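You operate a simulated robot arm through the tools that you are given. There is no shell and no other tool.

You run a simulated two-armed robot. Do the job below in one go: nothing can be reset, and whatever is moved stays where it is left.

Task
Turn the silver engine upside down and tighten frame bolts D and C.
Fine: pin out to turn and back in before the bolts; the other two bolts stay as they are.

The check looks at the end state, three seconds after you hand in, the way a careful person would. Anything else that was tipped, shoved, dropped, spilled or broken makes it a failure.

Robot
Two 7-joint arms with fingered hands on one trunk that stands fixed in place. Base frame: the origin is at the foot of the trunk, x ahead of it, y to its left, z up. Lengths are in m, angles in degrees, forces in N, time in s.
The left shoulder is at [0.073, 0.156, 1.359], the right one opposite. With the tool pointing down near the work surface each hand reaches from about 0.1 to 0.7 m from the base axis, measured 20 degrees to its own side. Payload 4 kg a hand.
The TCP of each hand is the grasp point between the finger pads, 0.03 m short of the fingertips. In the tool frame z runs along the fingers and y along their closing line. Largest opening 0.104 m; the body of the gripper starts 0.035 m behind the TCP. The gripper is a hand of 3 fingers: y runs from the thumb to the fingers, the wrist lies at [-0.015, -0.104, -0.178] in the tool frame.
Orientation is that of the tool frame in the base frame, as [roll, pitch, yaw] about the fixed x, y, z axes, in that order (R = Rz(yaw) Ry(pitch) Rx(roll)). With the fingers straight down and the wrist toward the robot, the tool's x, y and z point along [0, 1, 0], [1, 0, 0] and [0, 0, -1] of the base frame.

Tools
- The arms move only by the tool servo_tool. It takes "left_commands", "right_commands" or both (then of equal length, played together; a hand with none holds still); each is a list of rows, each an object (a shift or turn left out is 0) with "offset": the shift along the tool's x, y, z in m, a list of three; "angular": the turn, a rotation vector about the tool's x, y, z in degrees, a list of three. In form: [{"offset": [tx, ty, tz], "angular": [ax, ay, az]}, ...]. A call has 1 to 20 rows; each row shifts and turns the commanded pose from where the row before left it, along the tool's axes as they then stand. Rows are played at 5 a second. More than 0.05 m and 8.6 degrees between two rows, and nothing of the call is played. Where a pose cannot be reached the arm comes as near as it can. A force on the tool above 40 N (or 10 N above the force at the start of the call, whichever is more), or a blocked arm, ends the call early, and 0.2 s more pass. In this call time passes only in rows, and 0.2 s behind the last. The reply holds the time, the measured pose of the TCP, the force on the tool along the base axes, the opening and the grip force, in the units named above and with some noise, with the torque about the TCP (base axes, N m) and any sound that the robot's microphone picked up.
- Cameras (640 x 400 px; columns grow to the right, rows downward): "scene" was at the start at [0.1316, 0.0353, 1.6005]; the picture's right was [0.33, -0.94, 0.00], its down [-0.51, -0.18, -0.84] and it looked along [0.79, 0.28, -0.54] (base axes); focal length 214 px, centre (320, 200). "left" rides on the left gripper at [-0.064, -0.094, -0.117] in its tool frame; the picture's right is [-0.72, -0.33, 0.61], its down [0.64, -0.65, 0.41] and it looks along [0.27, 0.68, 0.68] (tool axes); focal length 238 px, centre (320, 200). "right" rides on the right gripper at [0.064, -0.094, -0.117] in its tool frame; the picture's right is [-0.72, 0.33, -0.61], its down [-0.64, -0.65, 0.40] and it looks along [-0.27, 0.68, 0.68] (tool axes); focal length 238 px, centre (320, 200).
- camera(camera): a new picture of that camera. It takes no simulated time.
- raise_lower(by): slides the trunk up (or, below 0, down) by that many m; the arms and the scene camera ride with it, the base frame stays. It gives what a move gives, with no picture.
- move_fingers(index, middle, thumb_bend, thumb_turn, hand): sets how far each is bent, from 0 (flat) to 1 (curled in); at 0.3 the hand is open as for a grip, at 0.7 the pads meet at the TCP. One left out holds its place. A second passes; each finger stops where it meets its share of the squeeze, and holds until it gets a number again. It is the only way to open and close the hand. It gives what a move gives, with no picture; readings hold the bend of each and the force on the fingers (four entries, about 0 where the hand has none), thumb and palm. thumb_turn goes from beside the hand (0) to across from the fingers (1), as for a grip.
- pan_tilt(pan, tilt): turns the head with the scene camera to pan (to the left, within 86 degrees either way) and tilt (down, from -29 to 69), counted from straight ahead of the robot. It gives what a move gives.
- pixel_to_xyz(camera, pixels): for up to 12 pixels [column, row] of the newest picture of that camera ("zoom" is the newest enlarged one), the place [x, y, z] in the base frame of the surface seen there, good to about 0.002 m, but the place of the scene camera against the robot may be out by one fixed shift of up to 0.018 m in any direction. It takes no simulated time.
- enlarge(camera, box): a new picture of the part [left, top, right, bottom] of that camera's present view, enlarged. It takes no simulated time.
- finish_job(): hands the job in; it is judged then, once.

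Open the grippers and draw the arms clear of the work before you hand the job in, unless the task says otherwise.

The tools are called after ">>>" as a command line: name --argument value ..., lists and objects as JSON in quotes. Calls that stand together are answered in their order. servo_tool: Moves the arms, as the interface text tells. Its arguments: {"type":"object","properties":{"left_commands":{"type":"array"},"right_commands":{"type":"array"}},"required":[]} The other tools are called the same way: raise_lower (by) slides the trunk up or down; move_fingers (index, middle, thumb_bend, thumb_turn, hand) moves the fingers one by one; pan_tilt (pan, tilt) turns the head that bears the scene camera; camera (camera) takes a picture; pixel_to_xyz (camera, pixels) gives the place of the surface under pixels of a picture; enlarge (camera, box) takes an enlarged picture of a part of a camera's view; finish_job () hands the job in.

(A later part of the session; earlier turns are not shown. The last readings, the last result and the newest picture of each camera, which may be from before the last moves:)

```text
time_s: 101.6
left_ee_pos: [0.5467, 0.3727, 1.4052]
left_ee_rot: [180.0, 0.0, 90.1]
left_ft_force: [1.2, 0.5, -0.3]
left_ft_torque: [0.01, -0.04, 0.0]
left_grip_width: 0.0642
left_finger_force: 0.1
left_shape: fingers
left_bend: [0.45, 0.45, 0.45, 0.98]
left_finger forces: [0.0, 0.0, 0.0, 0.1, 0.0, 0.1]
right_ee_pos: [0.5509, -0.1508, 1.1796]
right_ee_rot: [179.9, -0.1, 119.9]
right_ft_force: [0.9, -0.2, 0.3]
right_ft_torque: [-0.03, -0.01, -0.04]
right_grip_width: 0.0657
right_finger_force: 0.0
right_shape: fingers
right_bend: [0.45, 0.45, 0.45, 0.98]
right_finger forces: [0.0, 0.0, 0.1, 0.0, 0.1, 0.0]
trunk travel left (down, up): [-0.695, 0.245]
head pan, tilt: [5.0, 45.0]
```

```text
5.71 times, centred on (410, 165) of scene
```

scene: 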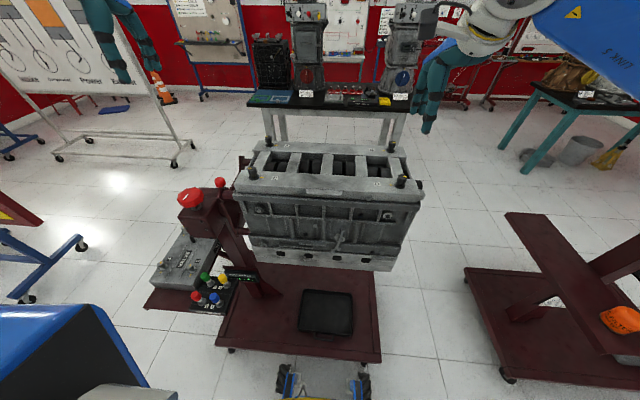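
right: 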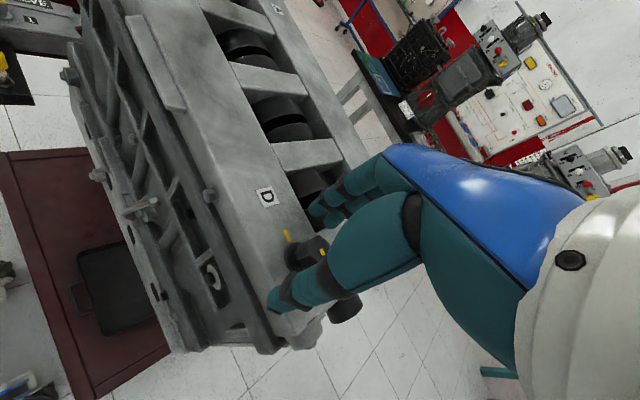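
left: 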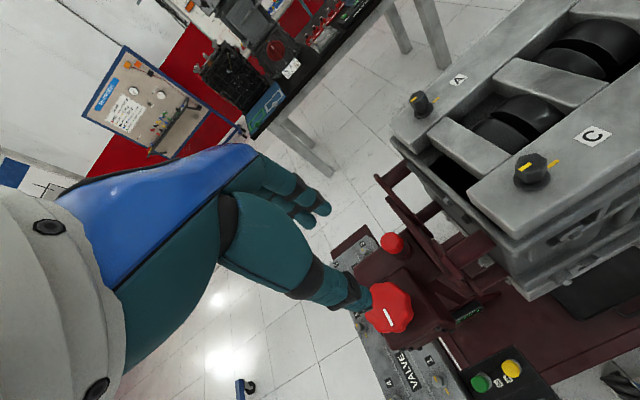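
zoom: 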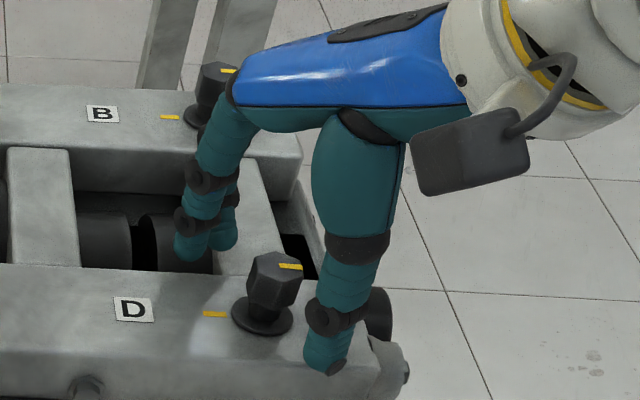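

The TCP reads (0.551, −0.151), so I shift about 3 mm toward −y, lower 2 mm, then close on the head.

>>> servo_tool --right_commands '[{"offset": [-0.003, -0.0005, 0.002]}]'

>>> move_fingers --hand "right" --index 0.75 --middle 0.75 --thumb_bend 0.75

>>> enlarge --camera "right" --box '[220, 190, 350, 320]'

>>> enlarge --camera "scene" --box '[370, 130, 450, 200]'

```text
time_s: 102.0
left_ee_pos: [0.5462, 0.373, 1.4032]
left_ee_rot: [-180.0, 0.0, 90.0]
left_ft_force: [0.7, 1.0, -0.2]
left_ft_torque: [0.01, -0.02, 0.02]
left_grip_width: 0.0644
left_finger_force: 0.0
left_shape: fingers
left_bend: [0.45, 0.45, 0.45, 0.98]
left_finger forces: [0.0, 0.0, 0.0, 0.0, 0.0, 0.0]
right_ee_pos: [0.5512, -0.1544, 1.1771]
right_ee_rot: [-179.9, 0.0, 120.0]
right_ft_force: [1.0, -0.9, 0.6]
right_ft_torque: [-0.03, -0.01, 0.0]
right_grip_width: 0.0657
right_finger_force: 0.0
right_shape: fingers
right_bend: [0.45, 0.45, 0.45, 0.98]
right_finger forces: [0.0, 0.1, 0.0, 0.0, 0.0, 0.1]
trunk travel left (down, up): [-0.695, 0.245]
head pan, tilt: [5.0, 45.0]
```

```text
time_s: 103.0
left_ee_pos: [0.548, 0.3716, 1.4037]
left_ee_rot: [-179.9, 0.0, 89.9]
left_ft_force: [-0.2, 0.5, 0.6]
left_ft_torque: [0.03, 0.03, 0.01]
left_grip_width: 0.0644
left_finger_force: 0.1
left_shape: fingers
left_bend: [0.45, 0.45, 0.45, 0.98]
left_finger forces: [0.0, 0.0, 0.0, 0.0, 0.0, 0.0]
right_ee_pos: [0.5535, -0.1531, 1.1756]
right_ee_rot: [-179.7, 0.0, 119.9]
right_ft_force: [4.1, 1.6, -10.2]
right_ft_torque: [-0.02, 0.02, -0.01]
right_grip_width: 0.0096
right_finger_force: 12.5
right_shape: fingers
right_bend: [0.73, 0.73, 0.68, 0.96]
right_finger forces: [9.2, 7.3, 0.0, 0.0, 10.0, 0.0]
trunk travel left (down, up): [-0.695, 0.245]
head pan, tilt: [5.0, 45.0]
```

```text
3.08 times, centred on (285, 255) of right
```

zoom: 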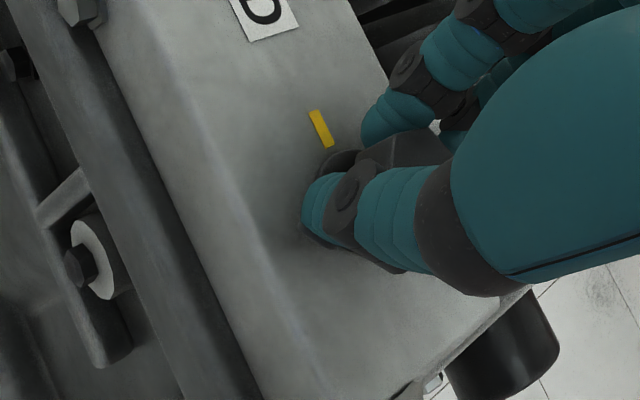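

```text
5.71 times, centred on (410, 165) of scene
```

zoom: 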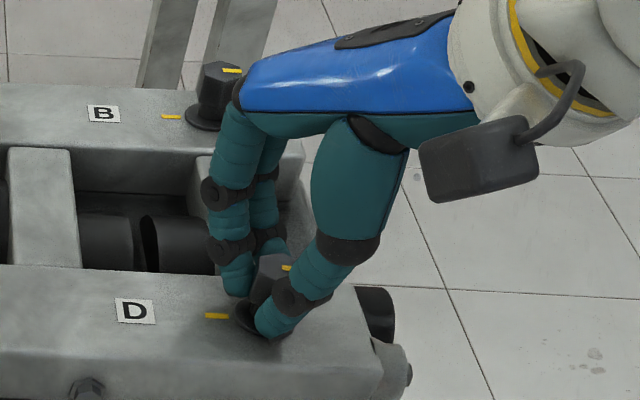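

The fingers hold with 12 N, the tips tucked slightly under the head. I try a short clockwise turn and see whether the head follows.

>>> servo_tool --right_commands '[{"angular": [0, 0, 5]}, {"angular": [0, 0, 5]}, {"angular": [0, 0, 5]}, {"angular": [0, 0, 5]}]'

>>> enlarge --camera "scene" --box '[370, 130, 450, 200]'

>>> enlarge --camera "right" --box '[220, 190, 350, 320]'

```text
time_s: 104.0
left_ee_pos: [0.5485, 0.3725, 1.4053]
left_ee_rot: [-179.9, 0.0, 89.8]
left_ft_force: [-0.2, 0.1, 0.3]
left_ft_torque: [0.02, -0.03, 0.0]
left_grip_width: 0.0648
left_finger_force: 0.1
left_shape: fingers
left_bend: [0.45, 0.45, 0.45, 0.98]
left_finger forces: [0.0, 0.0, 0.0, 0.0, 0.0, 0.1]
right_ee_pos: [0.5538, -0.1538, 1.1767]
right_ee_rot: [-179.7, 0.0, 99.9]
right_ft_force: [5.3, -0.6, -10.0]
right_ft_torque: [-0.01, -0.04, 0.01]
right_grip_width: 0.0097
right_finger_force: 12.8
right_shape: fingers
right_bend: [0.73, 0.73, 0.68, 0.96]
right_finger forces: [9.3, 7.6, 0.0, 0.0, 9.5, 0.0]
trunk travel left (down, up): [-0.695, 0.245]
head pan, tilt: [5.0, 45.0]
```

```text
5.71 times, centred on (410, 165) of scene
```

zoom: 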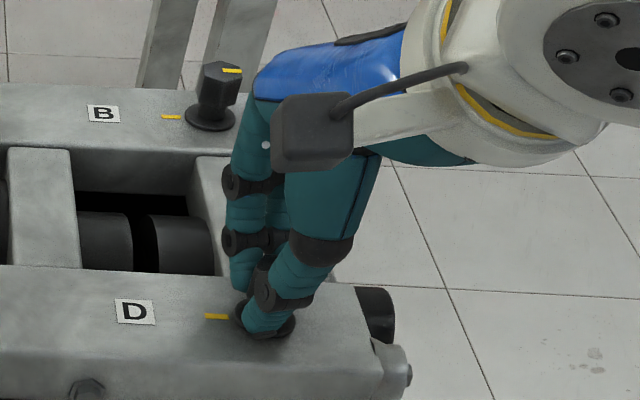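

```text
3.08 times, centred on (285, 255) of right
```

zoom: 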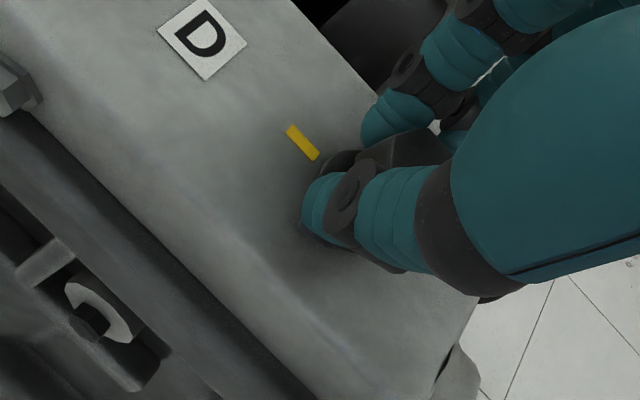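

The hex looks unchanged relative to the hand, so it turns along with little torque. I continue 60° more.

>>> servo_tool --right_commands '[{"angular": [0, 0, 6]}, {"angular": [0, 0, 6]}, {"angular": [0, 0, 6]}, {"angular": [0, 0, 6]}, {"angular": [0, 0, 6]}, {"angular": [0, 0, 6]}, {"angular": [0, 0, 6]}, {"angular": [0, 0, 6]}, {"angular": [0, 0, 6]}, {"angular": [0, 0, 6]}]'

>>> camera --camera "right"

>>> camera --camera "scene"

>>> enlarge --camera "right" --box '[220, 190, 350, 320]'

```text
time_s: 106.2
left_ee_pos: [0.5481, 0.3702, 1.4058]
left_ee_rot: [-179.8, -0.1, 89.9]
left_ft_force: [0.2, 0.2, -0.5]
left_ft_torque: [0.01, 0.01, 0.02]
left_grip_width: 0.0646
left_finger_force: 0.2
left_shape: fingers
left_bend: [0.45, 0.45, 0.45, 0.98]
left_finger forces: [0.0, 0.1, 0.1, 0.1, 0.0, 0.0]
right_ee_pos: [0.553, -0.1568, 1.1756]
right_ee_rot: [-180.0, 0.1, 39.9]
right_ft_force: [4.1, -5.0, -8.2]
right_ft_torque: [-0.07, -0.03, 0.03]
right_grip_width: 0.0094
right_finger_force: 13.4
right_shape: fingers
right_bend: [0.73, 0.73, 0.68, 0.95]
right_finger forces: [9.9, 8.3, 0.0, 0.0, 9.4, 0.1]
trunk travel left (down, up): [-0.695, 0.245]
head pan, tilt: [5.0, 45.0]
```

```text
taken
```

right: 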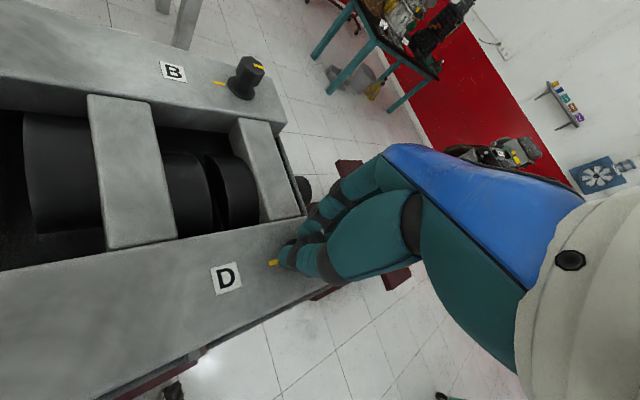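

```text
taken
```

scene: 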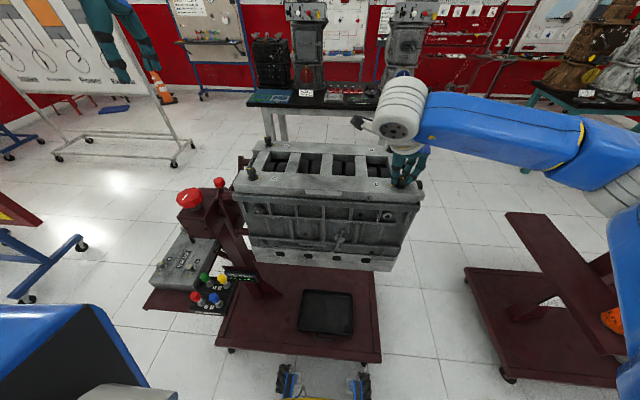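

```text
3.08 times, centred on (285, 255) of right
```

zoom: 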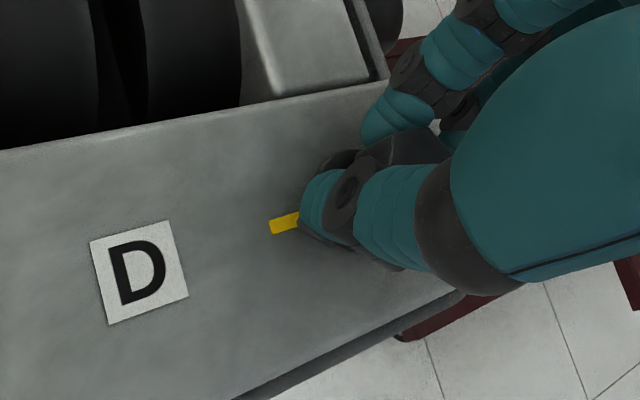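

80° turned, torque still near zero. I continue 40° to yaw 0.

>>> servo_tool --right_commands '[{"angular": [0, 0, 5]}, {"angular": [0, 0, 5]}, {"angular": [0, 0, 5]}, {"angular": [0, 0, 5]}, {"angular": [0, 0, 5]}, {"angular": [0, 0, 5]}, {"angular": [0, 0, 5]}, {"angular": [0, 0, 5]}]'

>>> camera --camera "scene"

>>> enlarge --camera "right" --box '[220, 190, 350, 320]'

```text
time_s: 108.0
left_ee_pos: [0.5477, 0.3716, 1.4048]
left_ee_rot: [-180.0, -0.1, 90.0]
left_ft_force: [-0.1, -0.6, -0.5]
left_ft_torque: [0.01, -0.04, -0.01]
left_grip_width: 0.0643
left_finger_force: 0.0
left_shape: fingers
left_bend: [0.45, 0.45, 0.45, 0.98]
left_finger forces: [0.0, 0.1, 0.0, 0.0, 0.0, 0.1]
right_ee_pos: [0.5517, -0.1581, 1.1754]
right_ee_rot: [-179.9, 0.2, -0.1]
right_ft_force: [0.1, -7.5, -7.9]
right_ft_torque: [-0.11, -0.01, 0.06]
right_grip_width: 0.0093
right_finger_force: 14.1
right_shape: fingers
right_bend: [0.73, 0.73, 0.68, 0.95]
right_finger forces: [10.1, 8.6, 0.1, 0.0, 9.4, 0.1]
trunk travel left (down, up): [-0.695, 0.245]
head pan, tilt: [5.0, 45.0]
```

```text
taken
```

scene: 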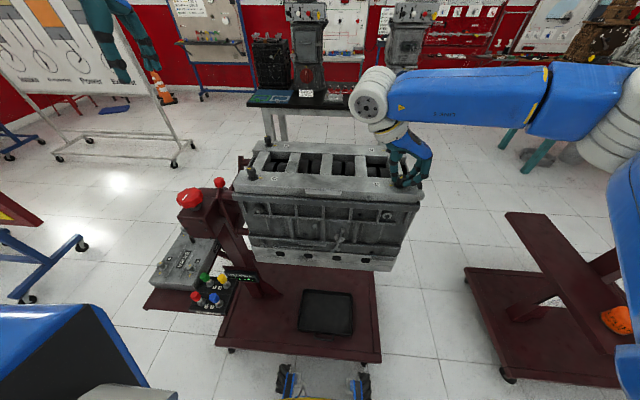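

```text
3.08 times, centred on (285, 255) of right
```

zoom: 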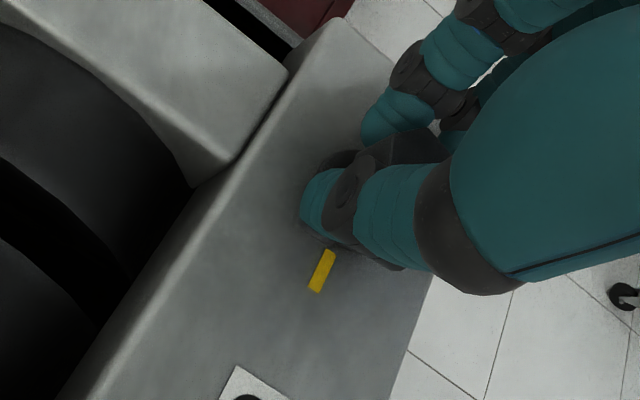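

120° done. I open, and look at the head mark from the scene before swinging back.

>>> move_fingers --hand "right" --index 0.45 --middle 0.45 --thumb_bend 0.45

>>> servo_tool --right_commands '[{"angular": [0, 0, -8]}, {"angular": [0, 0, -8]}, {"angular": [0, 0, -8]}, {"angular": [0, 0, -8]}, {"angular": [0, 0, -8]}, {"angular": [0, 0, -8]}, {"angular": [0, 0, -8]}, {"angular": [0, 0, -8]}, {"angular": [0, 0, -8]}, {"angular": [0, 0, -8]}, {"angular": [0, 0, -8]}, {"angular": [0, 0, -8]}, {"angular": [0, 0, -8]}, {"angular": [0, 0, -8]}, {"angular": [0, 0, -8]}]'

>>> camera --camera "right"

>>> enlarge --camera "right" --box '[220, 190, 350, 320]'

>>> enlarge --camera "scene" --box '[370, 130, 450, 200]'

```text
time_s: 109.0
left_ee_pos: [0.5455, 0.3715, 1.4051]
left_ee_rot: [180.0, 0.1, 89.9]
left_ft_force: [0.3, -1.2, 0.4]
left_ft_torque: [0.02, 0.01, -0.02]
left_grip_width: 0.0643
left_finger_force: 0.1
left_shape: fingers
left_bend: [0.45, 0.45, 0.45, 0.98]
left_finger forces: [0.1, 0.0, 0.0, 0.0, 0.1, 0.0]
right_ee_pos: [0.5503, -0.1561, 1.1775]
right_ee_rot: [-180.0, 0.0, 0.0]
right_ft_force: [0.6, 0.3, -0.5]
right_ft_torque: [0.02, -0.01, -0.01]
right_grip_width: 0.0643
right_finger_force: 0.1
right_shape: fingers
right_bend: [0.45, 0.45, 0.45, 0.97]
right_finger forces: [0.1, 0.1, 0.0, 0.0, 0.0, 0.1]
trunk travel left (down, up): [-0.695, 0.245]
head pan, tilt: [5.0, 45.0]
```

```text
time_s: 112.2
left_ee_pos: [0.5461, 0.3726, 1.4062]
left_ee_rot: [180.0, 0.0, 90.0]
left_ft_force: [-0.8, 0.5, 0.6]
left_ft_torque: [0.02, 0.03, 0.03]
left_grip_width: 0.0646
left_finger_force: 0.0
left_shape: fingers
left_bend: [0.45, 0.45, 0.45, 0.98]
left_finger forces: [0.0, 0.1, 0.0, 0.0, 0.1, 0.0]
right_ee_pos: [0.5503, -0.1551, 1.1776]
right_ee_rot: [180.0, 0.1, 120.2]
right_ft_force: [0.6, 0.0, -0.3]
right_ft_torque: [0.0, 0.03, -0.01]
right_grip_width: 0.0646
right_finger_force: 0.1
right_shape: fingers
right_bend: [0.45, 0.45, 0.45, 0.97]
right_finger forces: [0.0, 0.0, 0.0, 0.0, 0.0, 0.0]
trunk travel left (down, up): [-0.695, 0.245]
head pan, tilt: [5.0, 45.0]
```

```text
taken
```

right: 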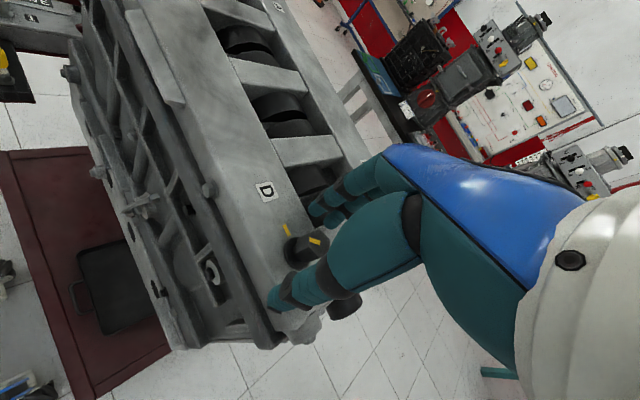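

```text
3.08 times, centred on (285, 255) of right
```

zoom: 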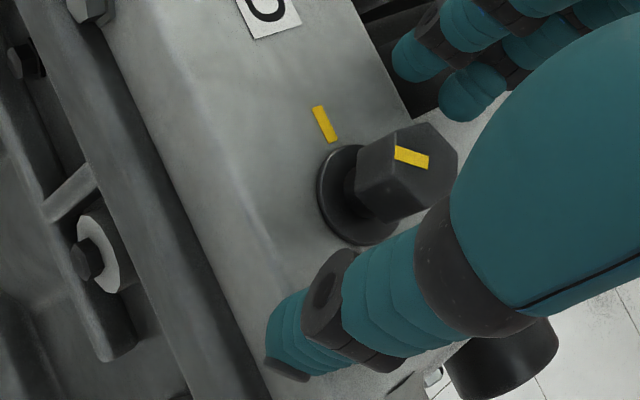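

```text
5.71 times, centred on (410, 165) of scene
```

zoom: 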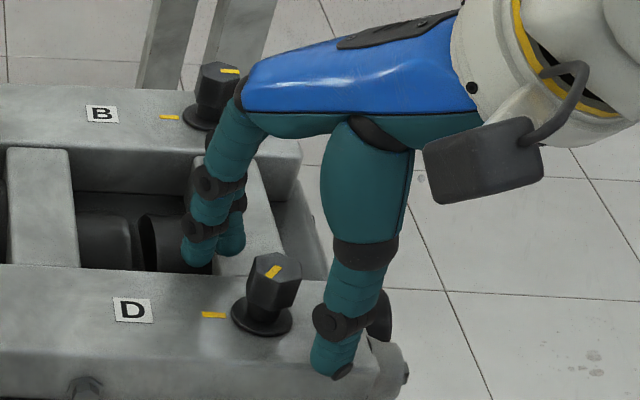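

The mark turned 120° as planned (now pointing toward the robot-left). I re-grip and turn the remaining 60° in steps, watching the torque.

>>> servo_tool --right_commands '[{"offset": [0.0003, 0.0015, 0.0]}]'

>>> move_fingers --hand "right" --index 0.75 --middle 0.75 --thumb_bend 0.75

>>> servo_tool --right_commands '[{"angular": [0, 0, 5]}, {"angular": [0, 0, 5]}, {"angular": [0, 0, 5]}, {"angular": [0, 0, 5]}, {"angular": [0, 0, 5]}, {"angular": [0, 0, 5]}, {"angular": [0, 0, 5]}, {"angular": [0, 0, 5]}]'

>>> enlarge --camera "right" --box '[220, 190, 350, 320]'

```text
time_s: 112.6
left_ee_pos: [0.5456, 0.3718, 1.4056]
left_ee_rot: [-179.9, -0.1, 89.9]
left_ft_force: [-0.5, 0.0, 0.8]
left_ft_torque: [0.0, 0.01, 0.04]
left_grip_width: 0.0645
left_finger_force: 0.0
left_shape: fingers
left_bend: [0.45, 0.45, 0.45, 0.98]
left_finger forces: [0.0, 0.0, 0.1, 0.0, 0.0, 0.0]
right_ee_pos: [0.5506, -0.1532, 1.1781]
right_ee_rot: [180.0, -0.1, 120.0]
right_ft_force: [-0.5, 0.4, -0.3]
right_ft_torque: [-0.03, -0.04, 0.02]
right_grip_width: 0.0644
right_finger_force: 0.1
right_shape: fingers
right_bend: [0.45, 0.45, 0.45, 0.97]
right_finger forces: [0.0, 0.0, 0.0, 0.0, 0.1, 0.0]
trunk travel left (down, up): [-0.695, 0.245]
head pan, tilt: [5.0, 45.0]
```

```text
time_s: 113.6
left_ee_pos: [0.5483, 0.3738, 1.4036]
left_ee_rot: [-180.0, 0.1, 90.0]
left_ft_force: [-0.8, -0.2, 0.1]
left_ft_torque: [-0.02, -0.03, 0.02]
left_grip_width: 0.0647
left_finger_force: 0.1
left_shape: fingers
left_bend: [0.45, 0.45, 0.45, 0.98]
left_finger forces: [0.0, 0.0, 0.0, 0.0, 0.0, 0.0]
right_ee_pos: [0.5533, -0.1527, 1.1757]
right_ee_rot: [-179.8, -0.1, 120.1]
right_ft_force: [3.7, 1.2, -10.5]
right_ft_torque: [0.03, 0.02, 0.01]
right_grip_width: 0.0079
right_finger_force: 13.1
right_shape: fingers
right_bend: [0.73, 0.73, 0.69, 0.95]
right_finger forces: [8.6, 8.8, 0.0, 0.0, 9.0, 0.0]
trunk travel left (down, up): [-0.695, 0.245]
head pan, tilt: [5.0, 45.0]
```

```text
time_s: 115.4
left_ee_pos: [0.5483, 0.3714, 1.405]
left_ee_rot: [-179.9, 0.0, 89.9]
left_ft_force: [0.2, 0.6, 0.1]
left_ft_torque: [0.01, 0.01, 0.01]
left_grip_width: 0.0648
left_finger_force: 0.1
left_shape: fingers
left_bend: [0.45, 0.45, 0.45, 0.98]
left_finger forces: [0.0, 0.0, 0.1, 0.1, 0.1, 0.0]
right_ee_pos: [0.5541, -0.1536, 1.1759]
right_ee_rot: [-179.8, 0.0, 79.9]
right_ft_force: [6.1, -1.9, -9.3]
right_ft_torque: [0.02, -0.06, 0.07]
right_grip_width: 0.0071
right_finger_force: 13.6
right_shape: fingers
right_bend: [0.73, 0.73, 0.69, 0.95]
right_finger forces: [9.1, 9.7, 0.0, 0.0, 8.2, 0.1]
trunk travel left (down, up): [-0.695, 0.245]
head pan, tilt: [5.0, 45.0]
```

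```text
3.08 times, centred on (285, 255) of right
```

zoom: 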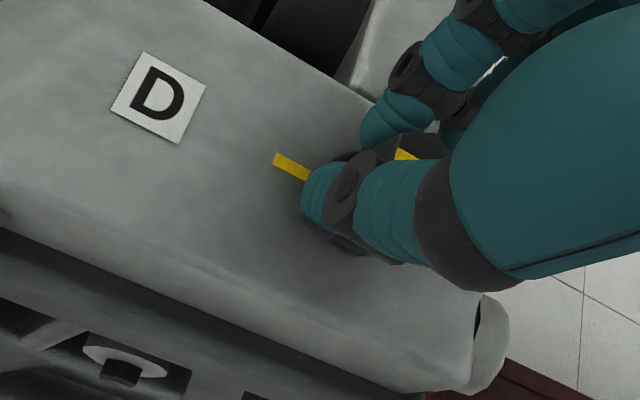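

160° in total with torque ~0.07. I continue in 5° steps to the aligned place.

>>> servo_tool --right_commands '[{"angular": [0, 0, 5]}, {"angular": [0, 0, 5]}, {"angular": [0, 0, 5]}, {"angular": [0, 0, 5]}]'

>>> enlarge --camera "right" --box '[220, 190, 350, 320]'

>>> enlarge --camera "scene" --box '[370, 130, 450, 200]'

```text
time_s: 116.4
left_ee_pos: [0.5499, 0.372, 1.4033]
left_ee_rot: [-179.9, 0.0, 90.0]
left_ft_force: [-0.6, 0.0, 0.6]
left_ft_torque: [-0.03, 0.01, -0.02]
left_grip_width: 0.0645
left_finger_force: 0.1
left_shape: fingers
left_bend: [0.45, 0.45, 0.45, 0.98]
left_finger forces: [0.1, 0.0, 0.0, 0.0, 0.1, 0.0]
right_ee_pos: [0.554, -0.1536, 1.1774]
right_ee_rot: [-179.9, 0.1, 59.9]
right_ft_force: [7.1, -0.7, -7.8]
right_ft_torque: [-0.01, -0.09, 0.18]
right_grip_width: 0.0076
right_finger_force: 14.8
right_shape: fingers
right_bend: [0.73, 0.73, 0.68, 0.97]
right_finger forces: [9.5, 10.7, 0.0, 0.1, 9.3, 0.0]
trunk travel left (down, up): [-0.695, 0.245]
head pan, tilt: [5.0, 45.0]
```

```text
3.08 times, centred on (285, 255) of right
```

zoom: 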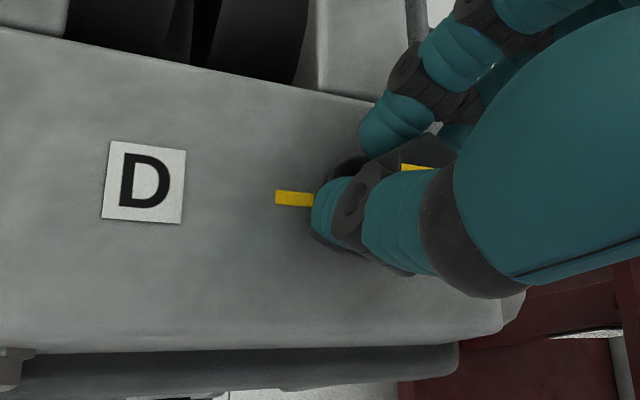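

```text
5.71 times, centred on (410, 165) of scene
```

zoom: 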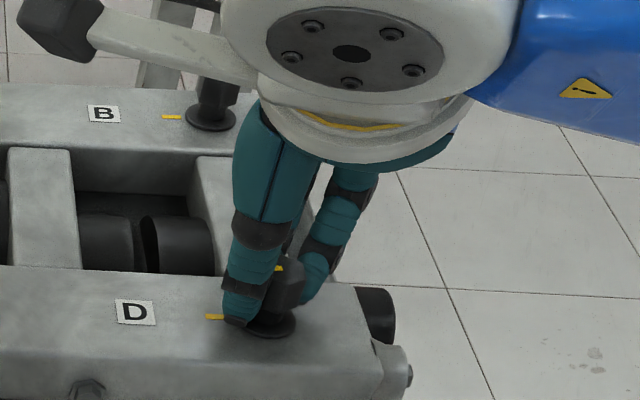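

The marks are nearly parallel and the torque is rising (0.18). I turn a bit further to reach the seat.

>>> servo_tool --right_commands '[{"angular": [0, 0, 4]}, {"angular": [0, 0, 4]}]'

>>> enlarge --camera "right" --box '[220, 190, 350, 320]'

>>> enlarge --camera "scene" --box '[390, 150, 430, 190]'

```text
time_s: 117.0
left_ee_pos: [0.5499, 0.3737, 1.4027]
left_ee_rot: [-180.0, 0.0, 90.0]
left_ft_force: [-0.1, 0.1, -0.1]
left_ft_torque: [0.01, -0.01, -0.02]
left_grip_width: 0.0645
left_finger_force: 0.2
left_shape: fingers
left_bend: [0.45, 0.45, 0.45, 0.98]
left_finger forces: [0.0, 0.0, 0.1, 0.1, 0.0, 0.0]
right_ee_pos: [0.5549, -0.1527, 1.1759]
right_ee_rot: [-179.9, 0.1, 51.9]
right_ft_force: [8.4, -0.7, -4.9]
right_ft_torque: [0.03, -0.14, 0.16]
right_grip_width: 0.0073
right_finger_force: 14.5
right_shape: fingers
right_bend: [0.73, 0.73, 0.68, 0.98]
right_finger forces: [9.6, 11.2, 0.0, 0.0, 8.5, 0.0]
trunk travel left (down, up): [-0.695, 0.245]
head pan, tilt: [5.0, 45.0]
```

```text
3.08 times, centred on (285, 255) of right
```

zoom: 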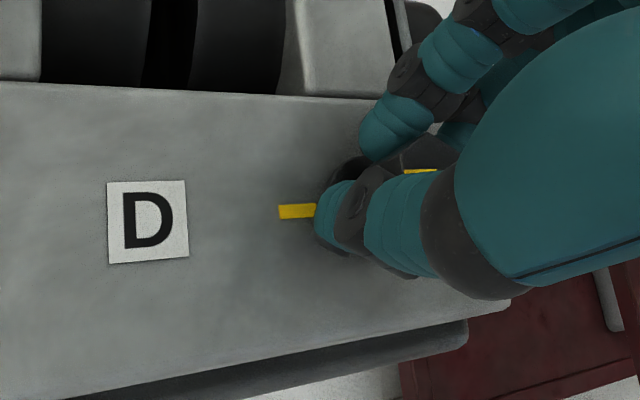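

```text
10.00 times, centred on (410, 170) of scene
```

zoom: 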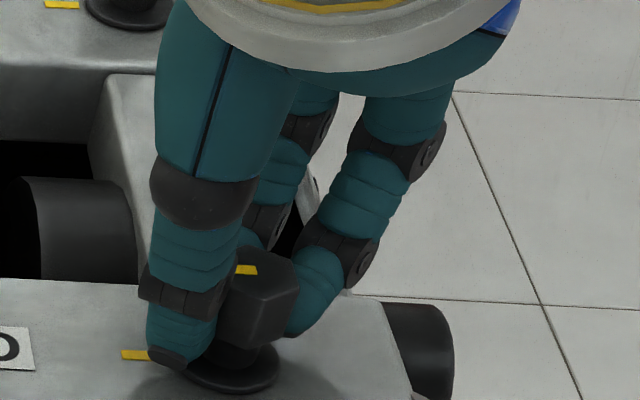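

The head now lags the hand slightly and its mark points at the frame mark, which suggests the stop. I turn 8° more to confirm the torque builds.

>>> servo_tool --right_commands '[{"angular": [0, 0, 4]}, {"angular": [0, 0, 4]}]'

>>> enlarge --camera "right" --box '[220, 190, 350, 320]'

>>> enlarge --camera "scene" --box '[390, 150, 430, 190]'

```text
time_s: 117.6
left_ee_pos: [0.5513, 0.3731, 1.404]
left_ee_rot: [-179.7, 0.0, 90.0]
left_ft_force: [0.1, -1.4, 0.0]
left_ft_torque: [0.02, -0.01, 0.0]
left_grip_width: 0.0643
left_finger_force: 0.1
left_shape: fingers
left_bend: [0.45, 0.45, 0.45, 0.98]
left_finger forces: [0.0, 0.1, 0.0, 0.0, 0.0, 0.0]
right_ee_pos: [0.5562, -0.1538, 1.1758]
right_ee_rot: [-179.8, 0.2, 43.9]
right_ft_force: [15.1, -1.1, -2.7]
right_ft_torque: [-0.05, -0.27, 0.1]
right_grip_width: 0.0
right_finger_force: 12.9
right_shape: fingers
right_bend: [0.74, 0.73, 0.72, 0.96]
right_finger forces: [8.9, 10.8, 0.0, 0.0, 5.6, 0.0]
trunk travel left (down, up): [-0.695, 0.245]
head pan, tilt: [5.0, 45.0]
```

```text
3.08 times, centred on (285, 255) of right
```

zoom: 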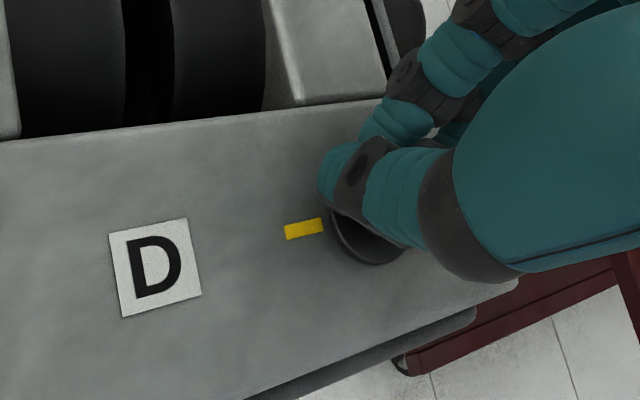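

```text
10.00 times, centred on (410, 170) of scene
```

zoom: 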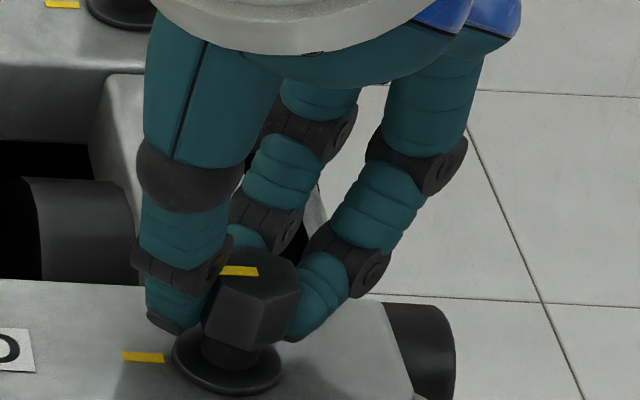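

The thumb slipped off while the head stayed, its mark in line with the frame mark. I open and lift to inspect the alignment exactly.

>>> move_fingers --hand "right" --index 0.4 --middle 0.4 --thumb_bend 0.4

>>> servo_tool --right_commands '[{"offset": [0, 0, -0.03]}, {"offset": [0, 0, -0.03], "angular": [0, 0, -8]}, {"offset": [0, 0, -0.03], "angular": [0, 0, -8]}, {"offset": [0, 0, -0.03], "angular": [0, 0, -8]}, {"offset": [0, 0, -0.03], "angular": [0, 0, -8]}, {"offset": [0, 0, 0], "angular": [0, 0, -8]}, {"offset": [0, 0, 0], "angular": [0, 0, -6]}]'

>>> camera --camera "right"

>>> enlarge --camera "right" --box '[200, 260, 260, 310]'

>>> enlarge --camera "scene" --box '[370, 130, 450, 200]'

```text
time_s: 118.6
left_ee_pos: [0.5446, 0.374, 1.4057]
left_ee_rot: [179.8, -0.1, 89.9]
left_ft_force: [0.4, 0.3, 0.3]
left_ft_torque: [0.0, -0.03, -0.01]
left_grip_width: 0.0644
left_finger_force: 0.0
left_shape: fingers
left_bend: [0.45, 0.45, 0.45, 0.98]
left_finger forces: [0.0, 0.1, 0.0, 0.1, 0.1, 0.0]
right_ee_pos: [0.5498, -0.1536, 1.1779]
right_ee_rot: [-179.9, 0.0, 44.0]
right_ft_force: [-0.1, 0.1, 0.4]
right_ft_torque: [0.0, -0.01, -0.02]
right_grip_width: 0.0773
right_finger_force: 0.1
right_shape: fingers
right_bend: [0.4, 0.4, 0.4, 0.97]
right_finger forces: [0.1, 0.1, 0.1, 0.0, 0.1, 0.1]
trunk travel left (down, up): [-0.695, 0.245]
head pan, tilt: [5.0, 45.0]
```

```text
time_s: 120.2
left_ee_pos: [0.547, 0.3726, 1.4049]
left_ee_rot: [180.0, 0.0, 89.9]
left_ft_force: [-0.2, 0.3, 0.3]
left_ft_torque: [0.01, -0.02, 0.0]
left_grip_width: 0.0647
left_finger_force: 0.0
left_shape: fingers
left_bend: [0.45, 0.45, 0.45, 0.98]
left_finger forces: [0.1, 0.1, 0.1, 0.1, 0.0, 0.1]
right_ee_pos: [0.5517, -0.1543, 1.3289]
right_ee_rot: [179.9, 0.0, 90.1]
right_ft_force: [0.4, 0.3, -0.2]
right_ft_torque: [-0.01, -0.04, 0.0]
right_grip_width: 0.0778
right_finger_force: 0.1
right_shape: fingers
right_bend: [0.4, 0.4, 0.4, 0.97]
right_finger forces: [0.0, 0.0, 0.0, 0.1, 0.0, 0.1]
trunk travel left (down, up): [-0.695, 0.245]
head pan, tilt: [5.0, 45.0]
```

```text
taken
```

right: 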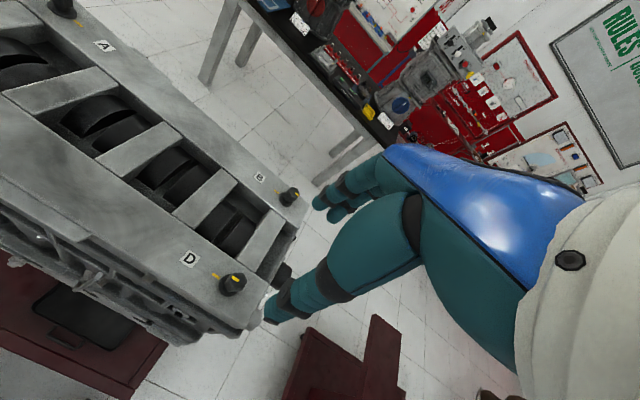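

```text
8.00 times, centred on (230, 285) of right
```

zoom: 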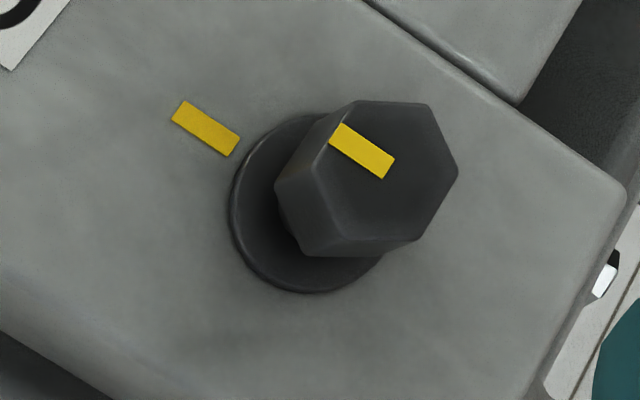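

```text
5.71 times, centred on (410, 165) of scene
```

zoom: 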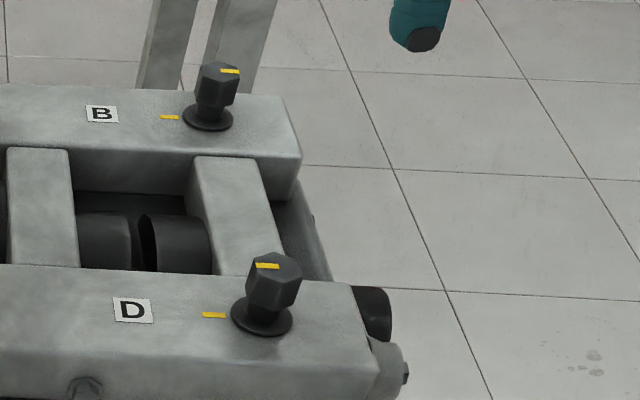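

D's head mark now points at the frame mark. I measure both marks to quantify the alignment.

>>> pixel_to_xyz --camera "right" --pixels '[[235.2, 280.7], [232.5, 278.6], [237.7, 282.6], [215.8, 276.2], [213.0, 274.0], [218.5, 278.2], [240, 284]]'

>>> enlarge --camera "right" --box '[215, 265, 250, 300]'

```text
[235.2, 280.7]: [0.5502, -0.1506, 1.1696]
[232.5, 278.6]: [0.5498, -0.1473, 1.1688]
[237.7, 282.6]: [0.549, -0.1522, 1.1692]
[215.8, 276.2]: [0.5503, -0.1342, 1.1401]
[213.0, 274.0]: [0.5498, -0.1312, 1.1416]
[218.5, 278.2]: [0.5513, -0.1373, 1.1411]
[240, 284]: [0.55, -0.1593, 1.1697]
```

```text
11.43 times, centred on (232, 282) of right
```

zoom: 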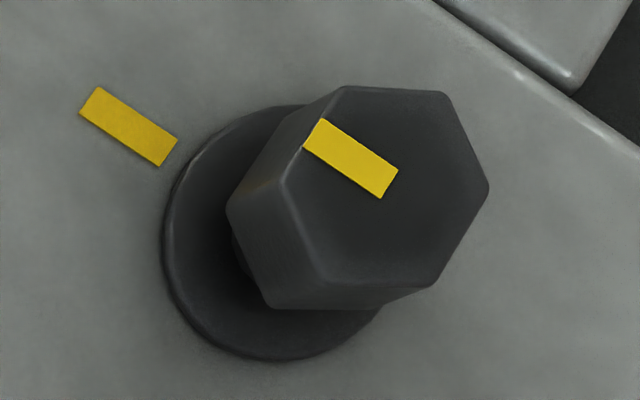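

D is aligned within about 2°, at its stop. I withdraw the right hand and bring the left hand over C.

>>> servo_tool --right_commands '[{"offset": [-0.0309, -0.0224, -0.011]}, {"offset": [-0.0309, -0.0224, -0.011]}, {"offset": [-0.0309, -0.0224, -0.011]}, {"offset": [-0.0309, -0.0224, -0.011]}, {"offset": [-0.0309, -0.0224, -0.011]}, {"offset": [-0.0309, -0.0224, -0.011]}, {"offset": [-0.0309, -0.0224, -0.011]}, {"offset": [-0.0309, -0.0224, -0.011]}]' --left_commands '[{"offset": [-0.0195, 0.0006, 0.0]}, {"offset": [-0.0195, 0.0006, 0.0]}, {"offset": [-0.0195, 0.0006, 0.0]}, {"offset": [-0.0195, 0.0006, 0.0]}, {"offset": [-0.0195, 0.0006, 0.018]}, {"offset": [-0.0195, 0.0006, 0.018]}, {"offset": [-0.0195, 0.0006, 0.018]}, {"offset": [-0.0195, 0.0006, 0.018]}]'

>>> camera --camera "left"

>>> camera --camera "scene"

```text
time_s: 122.0
left_ee_pos: [0.551, 0.2141, 1.3342]
left_ee_rot: [180.0, -0.1, 90.0]
left_ft_force: [0.1, 0.4, 0.1]
left_ft_torque: [0.01, 0.02, -0.01]
left_grip_width: 0.0645
left_finger_force: 0.0
left_shape: fingers
left_bend: [0.45, 0.45, 0.45, 0.98]
left_finger forces: [0.0, 0.1, 0.1, 0.1, 0.0, 0.1]
right_ee_pos: [0.3731, -0.4029, 1.4156]
right_ee_rot: [179.9, -0.1, 90.1]
right_ft_force: [-0.2, 1.1, 0.1]
right_ft_torque: [0.01, 0.0, 0.02]
right_grip_width: 0.0775
right_finger_force: 0.0
right_shape: fingers
right_bend: [0.4, 0.4, 0.4, 0.97]
right_finger forces: [0.0, 0.0, 0.0, 0.0, 0.0, 0.0]
trunk travel left (down, up): [-0.695, 0.245]
head pan, tilt: [5.0, 45.0]
```

```text
taken
```

left: 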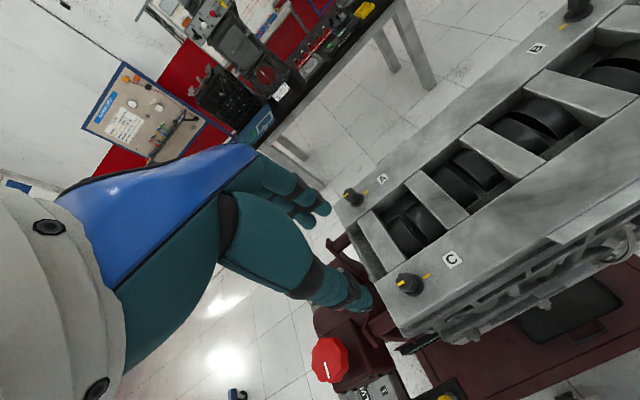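

```text
taken
```

scene: 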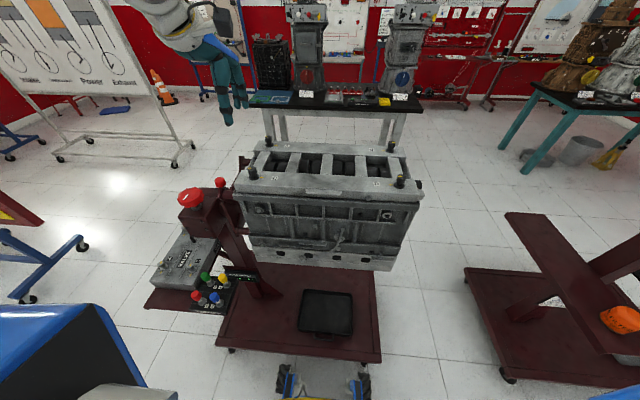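

The left camera sees C at about (409,283). I enlarge for its centre and hex direction.

>>> enlarge --camera "left" --box '[390, 260, 430, 300]'

>>> pixel_to_xyz --camera "zoom" --pixels '[[320, 200], [300, 180], [340, 220], [280, 160], [240, 150], [360, 160], [260, 240], [300, 130], [500, 150]]'

```text
10.00 times, centred on (410, 280) of left
```

zoom: 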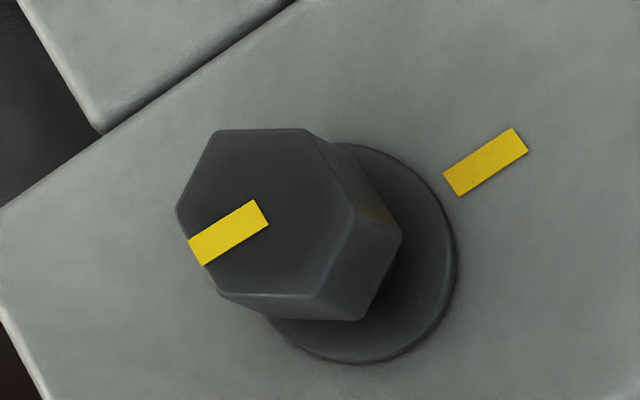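

```text
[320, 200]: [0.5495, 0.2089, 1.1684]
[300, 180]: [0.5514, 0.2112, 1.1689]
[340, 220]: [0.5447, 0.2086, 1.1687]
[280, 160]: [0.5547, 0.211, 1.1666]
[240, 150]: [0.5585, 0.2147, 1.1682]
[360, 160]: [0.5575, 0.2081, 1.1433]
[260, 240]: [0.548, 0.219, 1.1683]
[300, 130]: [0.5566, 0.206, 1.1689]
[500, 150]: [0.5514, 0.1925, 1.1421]
```

>>> pixel_to_xyz --camera "zoom" --pixels '[[264, 212], [260, 208], [268, 216], [219, 136], [300, 134], [348, 212], [311, 293], [222, 287], [182, 210], [200, 250], [485, 162]]'

```text
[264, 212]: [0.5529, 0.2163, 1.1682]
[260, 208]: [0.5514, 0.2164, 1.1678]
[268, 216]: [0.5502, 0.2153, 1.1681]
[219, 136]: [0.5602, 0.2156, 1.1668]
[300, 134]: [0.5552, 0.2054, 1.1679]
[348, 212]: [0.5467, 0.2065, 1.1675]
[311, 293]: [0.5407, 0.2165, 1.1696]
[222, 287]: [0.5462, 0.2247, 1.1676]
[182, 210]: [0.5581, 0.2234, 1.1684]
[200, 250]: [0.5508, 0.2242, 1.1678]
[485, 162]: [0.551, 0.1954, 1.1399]
```

C's centre ≈ (0.5515, 0.2158), head top 1.168. I turn to yaw 120 while coming down to just above it.

>>> servo_tool --left_commands '[{"offset": [0.0013, 0.0005, 0]}, {"offset": [0, 0, 0.029], "angular": [0, 0, -7.5]}, {"offset": [0, 0, 0.029], "angular": [0, 0, -7.5]}, {"offset": [0, 0, 0.029], "angular": [0, 0, -7.5]}, {"offset": [0, 0, 0.029], "angular": [0, 0, -7.5]}]'

>>> camera --camera "left"

>>> enlarge --camera "scene" --box '[190, 90, 310, 200]'

```text
time_s: 123.2
left_ee_pos: [0.5537, 0.2179, 1.217]
left_ee_rot: [180.0, 0.0, 120.1]
left_ft_force: [0.2, 0.6, 0.7]
left_ft_torque: [-0.03, 0.04, 0.02]
left_grip_width: 0.0644
left_finger_force: 0.1
left_shape: fingers
left_bend: [0.45, 0.45, 0.45, 0.98]
left_finger forces: [0.0, 0.0, 0.0, 0.0, 0.0, 0.0]
right_ee_pos: [0.375, -0.4012, 1.4154]
right_ee_rot: [-179.9, -0.1, 90.1]
right_ft_force: [-0.5, 0.2, -0.1]
right_ft_torque: [0.01, 0.02, 0.03]
right_grip_width: 0.0776
right_finger_force: 0.1
right_shape: fingers
right_bend: [0.4, 0.4, 0.4, 0.97]
right_finger forces: [0.0, 0.0, 0.1, 0.0, 0.0, 0.0]
trunk travel left (down, up): [-0.695, 0.245]
head pan, tilt: [5.0, 45.0]
```

```text
taken
```

left: 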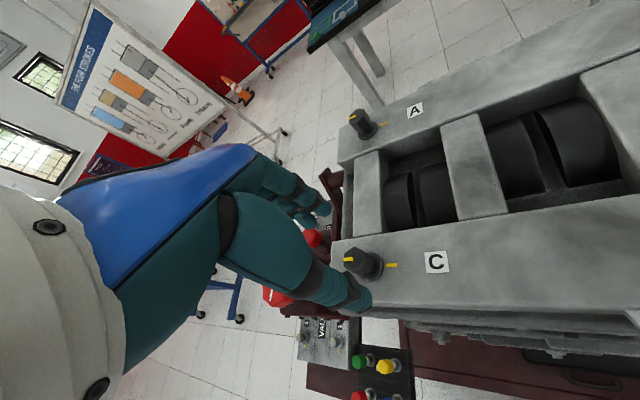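

```text
3.64 times, centred on (250, 145) of scene
```

zoom: 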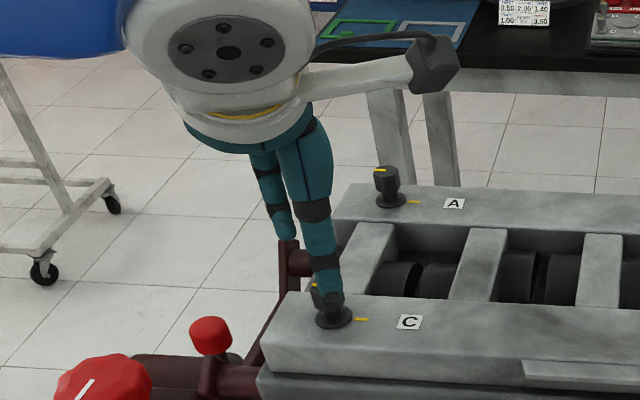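

The picture mirrors the good approach at D. I descend 30 mm, then read the pose again for fine centring.

>>> servo_tool --left_commands '[{"offset": [0, 0, 0.015]}, {"offset": [0, 0, 0.015]}]'

>>> enlarge --camera "left" --box '[290, 190, 420, 320]'

>>> enlarge --camera "scene" --box '[220, 130, 290, 200]'

```text
time_s: 123.8
left_ee_pos: [0.5535, 0.2187, 1.1871]
left_ee_rot: [-180.0, 0.1, 120.0]
left_ft_force: [0.0, 0.2, -0.5]
left_ft_torque: [0.03, 0.02, 0.01]
left_grip_width: 0.0647
left_finger_force: 0.0
left_shape: fingers
left_bend: [0.45, 0.45, 0.45, 0.98]
left_finger forces: [0.0, 0.0, 0.0, 0.1, 0.0, 0.0]
right_ee_pos: [0.3744, -0.4026, 1.4156]
right_ee_rot: [-179.9, -0.2, 90.0]
right_ft_force: [-0.2, 0.0, -0.4]
right_ft_torque: [0.03, 0.01, 0.03]
right_grip_width: 0.0775
right_finger_force: 0.1
right_shape: fingers
right_bend: [0.4, 0.4, 0.4, 0.97]
right_finger forces: [0.0, 0.0, 0.0, 0.0, 0.0, 0.1]
trunk travel left (down, up): [-0.695, 0.245]
head pan, tilt: [5.0, 45.0]
```

```text
3.08 times, centred on (355, 255) of left
```

zoom: 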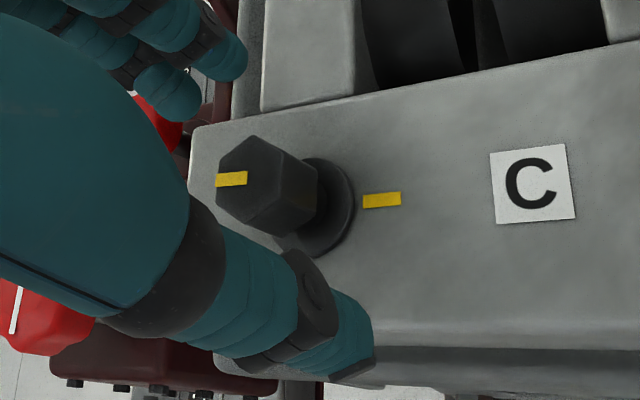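

```text
5.71 times, centred on (255, 165) of scene
```

zoom: 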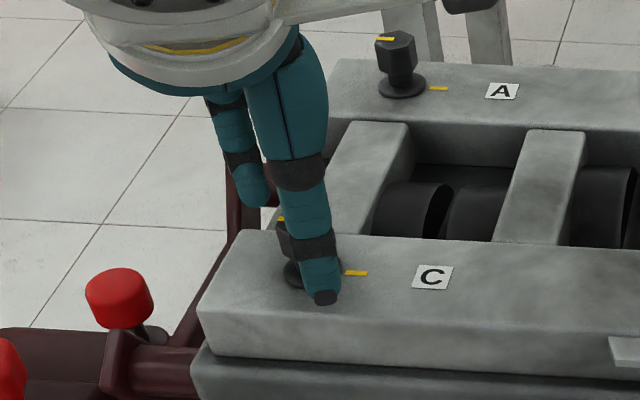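

The TCP reads (0.5536, 0.2183), so I shift (−2, −2.5) mm to the bolt centre while lowering to 1.177, then close.

>>> servo_tool --left_commands '[{"offset": [-0.0012, -0.003, 0.005]}, {"offset": [0, 0, 0.005]}]'

>>> move_fingers --hand "left" --index 0.75 --middle 0.75 --thumb_bend 0.75

>>> enlarge --camera "left" --box '[290, 190, 420, 320]'

>>> enlarge --camera "scene" --box '[220, 130, 290, 200]'

```text
time_s: 124.4
left_ee_pos: [0.5499, 0.2148, 1.1774]
left_ee_rot: [180.0, 0.0, 119.8]
left_ft_force: [0.0, -0.6, -0.2]
left_ft_torque: [-0.01, -0.02, 0.0]
left_grip_width: 0.0643
left_finger_force: 0.0
left_shape: fingers
left_bend: [0.45, 0.45, 0.45, 0.98]
left_finger forces: [0.0, 0.0, 0.1, 0.1, 0.0, 0.0]
right_ee_pos: [0.3748, -0.4031, 1.4156]
right_ee_rot: [-180.0, -0.1, 90.0]
right_ft_force: [0.1, -0.8, -0.3]
right_ft_torque: [0.0, 0.0, -0.02]
right_grip_width: 0.0774
right_finger_force: 0.0
right_shape: fingers
right_bend: [0.4, 0.4, 0.4, 0.97]
right_finger forces: [0.0, 0.0, 0.0, 0.0, 0.0, 0.1]
trunk travel left (down, up): [-0.695, 0.245]
head pan, tilt: [5.0, 45.0]
```

```text
time_s: 125.4
left_ee_pos: [0.551, 0.2168, 1.176]
left_ee_rot: [-180.0, -0.1, 120.0]
left_ft_force: [3.0, 1.7, -7.9]
left_ft_torque: [-0.04, 0.04, -0.06]
left_grip_width: 0.0116
left_finger_force: 14.2
left_shape: fingers
left_bend: [0.72, 0.73, 0.68, 0.96]
left_finger forces: [11.1, 7.2, 0.1, 0.1, 10.4, 0.0]
right_ee_pos: [0.3748, -0.3998, 1.4154]
right_ee_rot: [-180.0, 0.0, 90.0]
right_ft_force: [-0.2, -0.7, 0.5]
right_ft_torque: [0.01, -0.03, 0.02]
right_grip_width: 0.0775
right_finger_force: 0.1
right_shape: fingers
right_bend: [0.4, 0.4, 0.4, 0.97]
right_finger forces: [0.1, 0.0, 0.0, 0.1, 0.1, 0.0]
trunk travel left (down, up): [-0.695, 0.245]
head pan, tilt: [5.0, 45.0]
```

```text
3.08 times, centred on (355, 255) of left
```

zoom: 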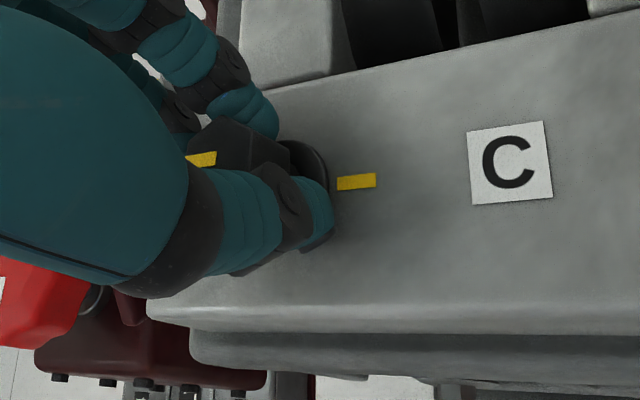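

```text
5.71 times, centred on (255, 165) of scene
```

zoom: 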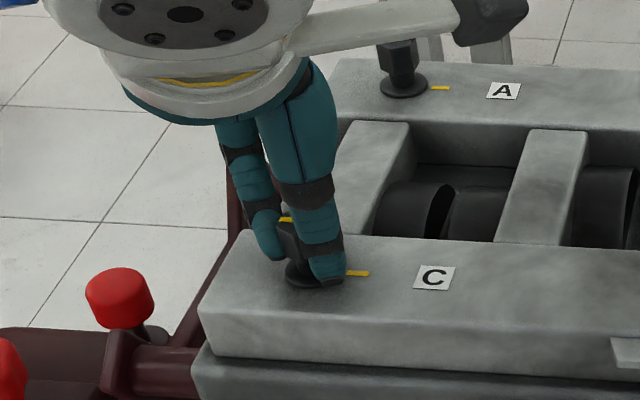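

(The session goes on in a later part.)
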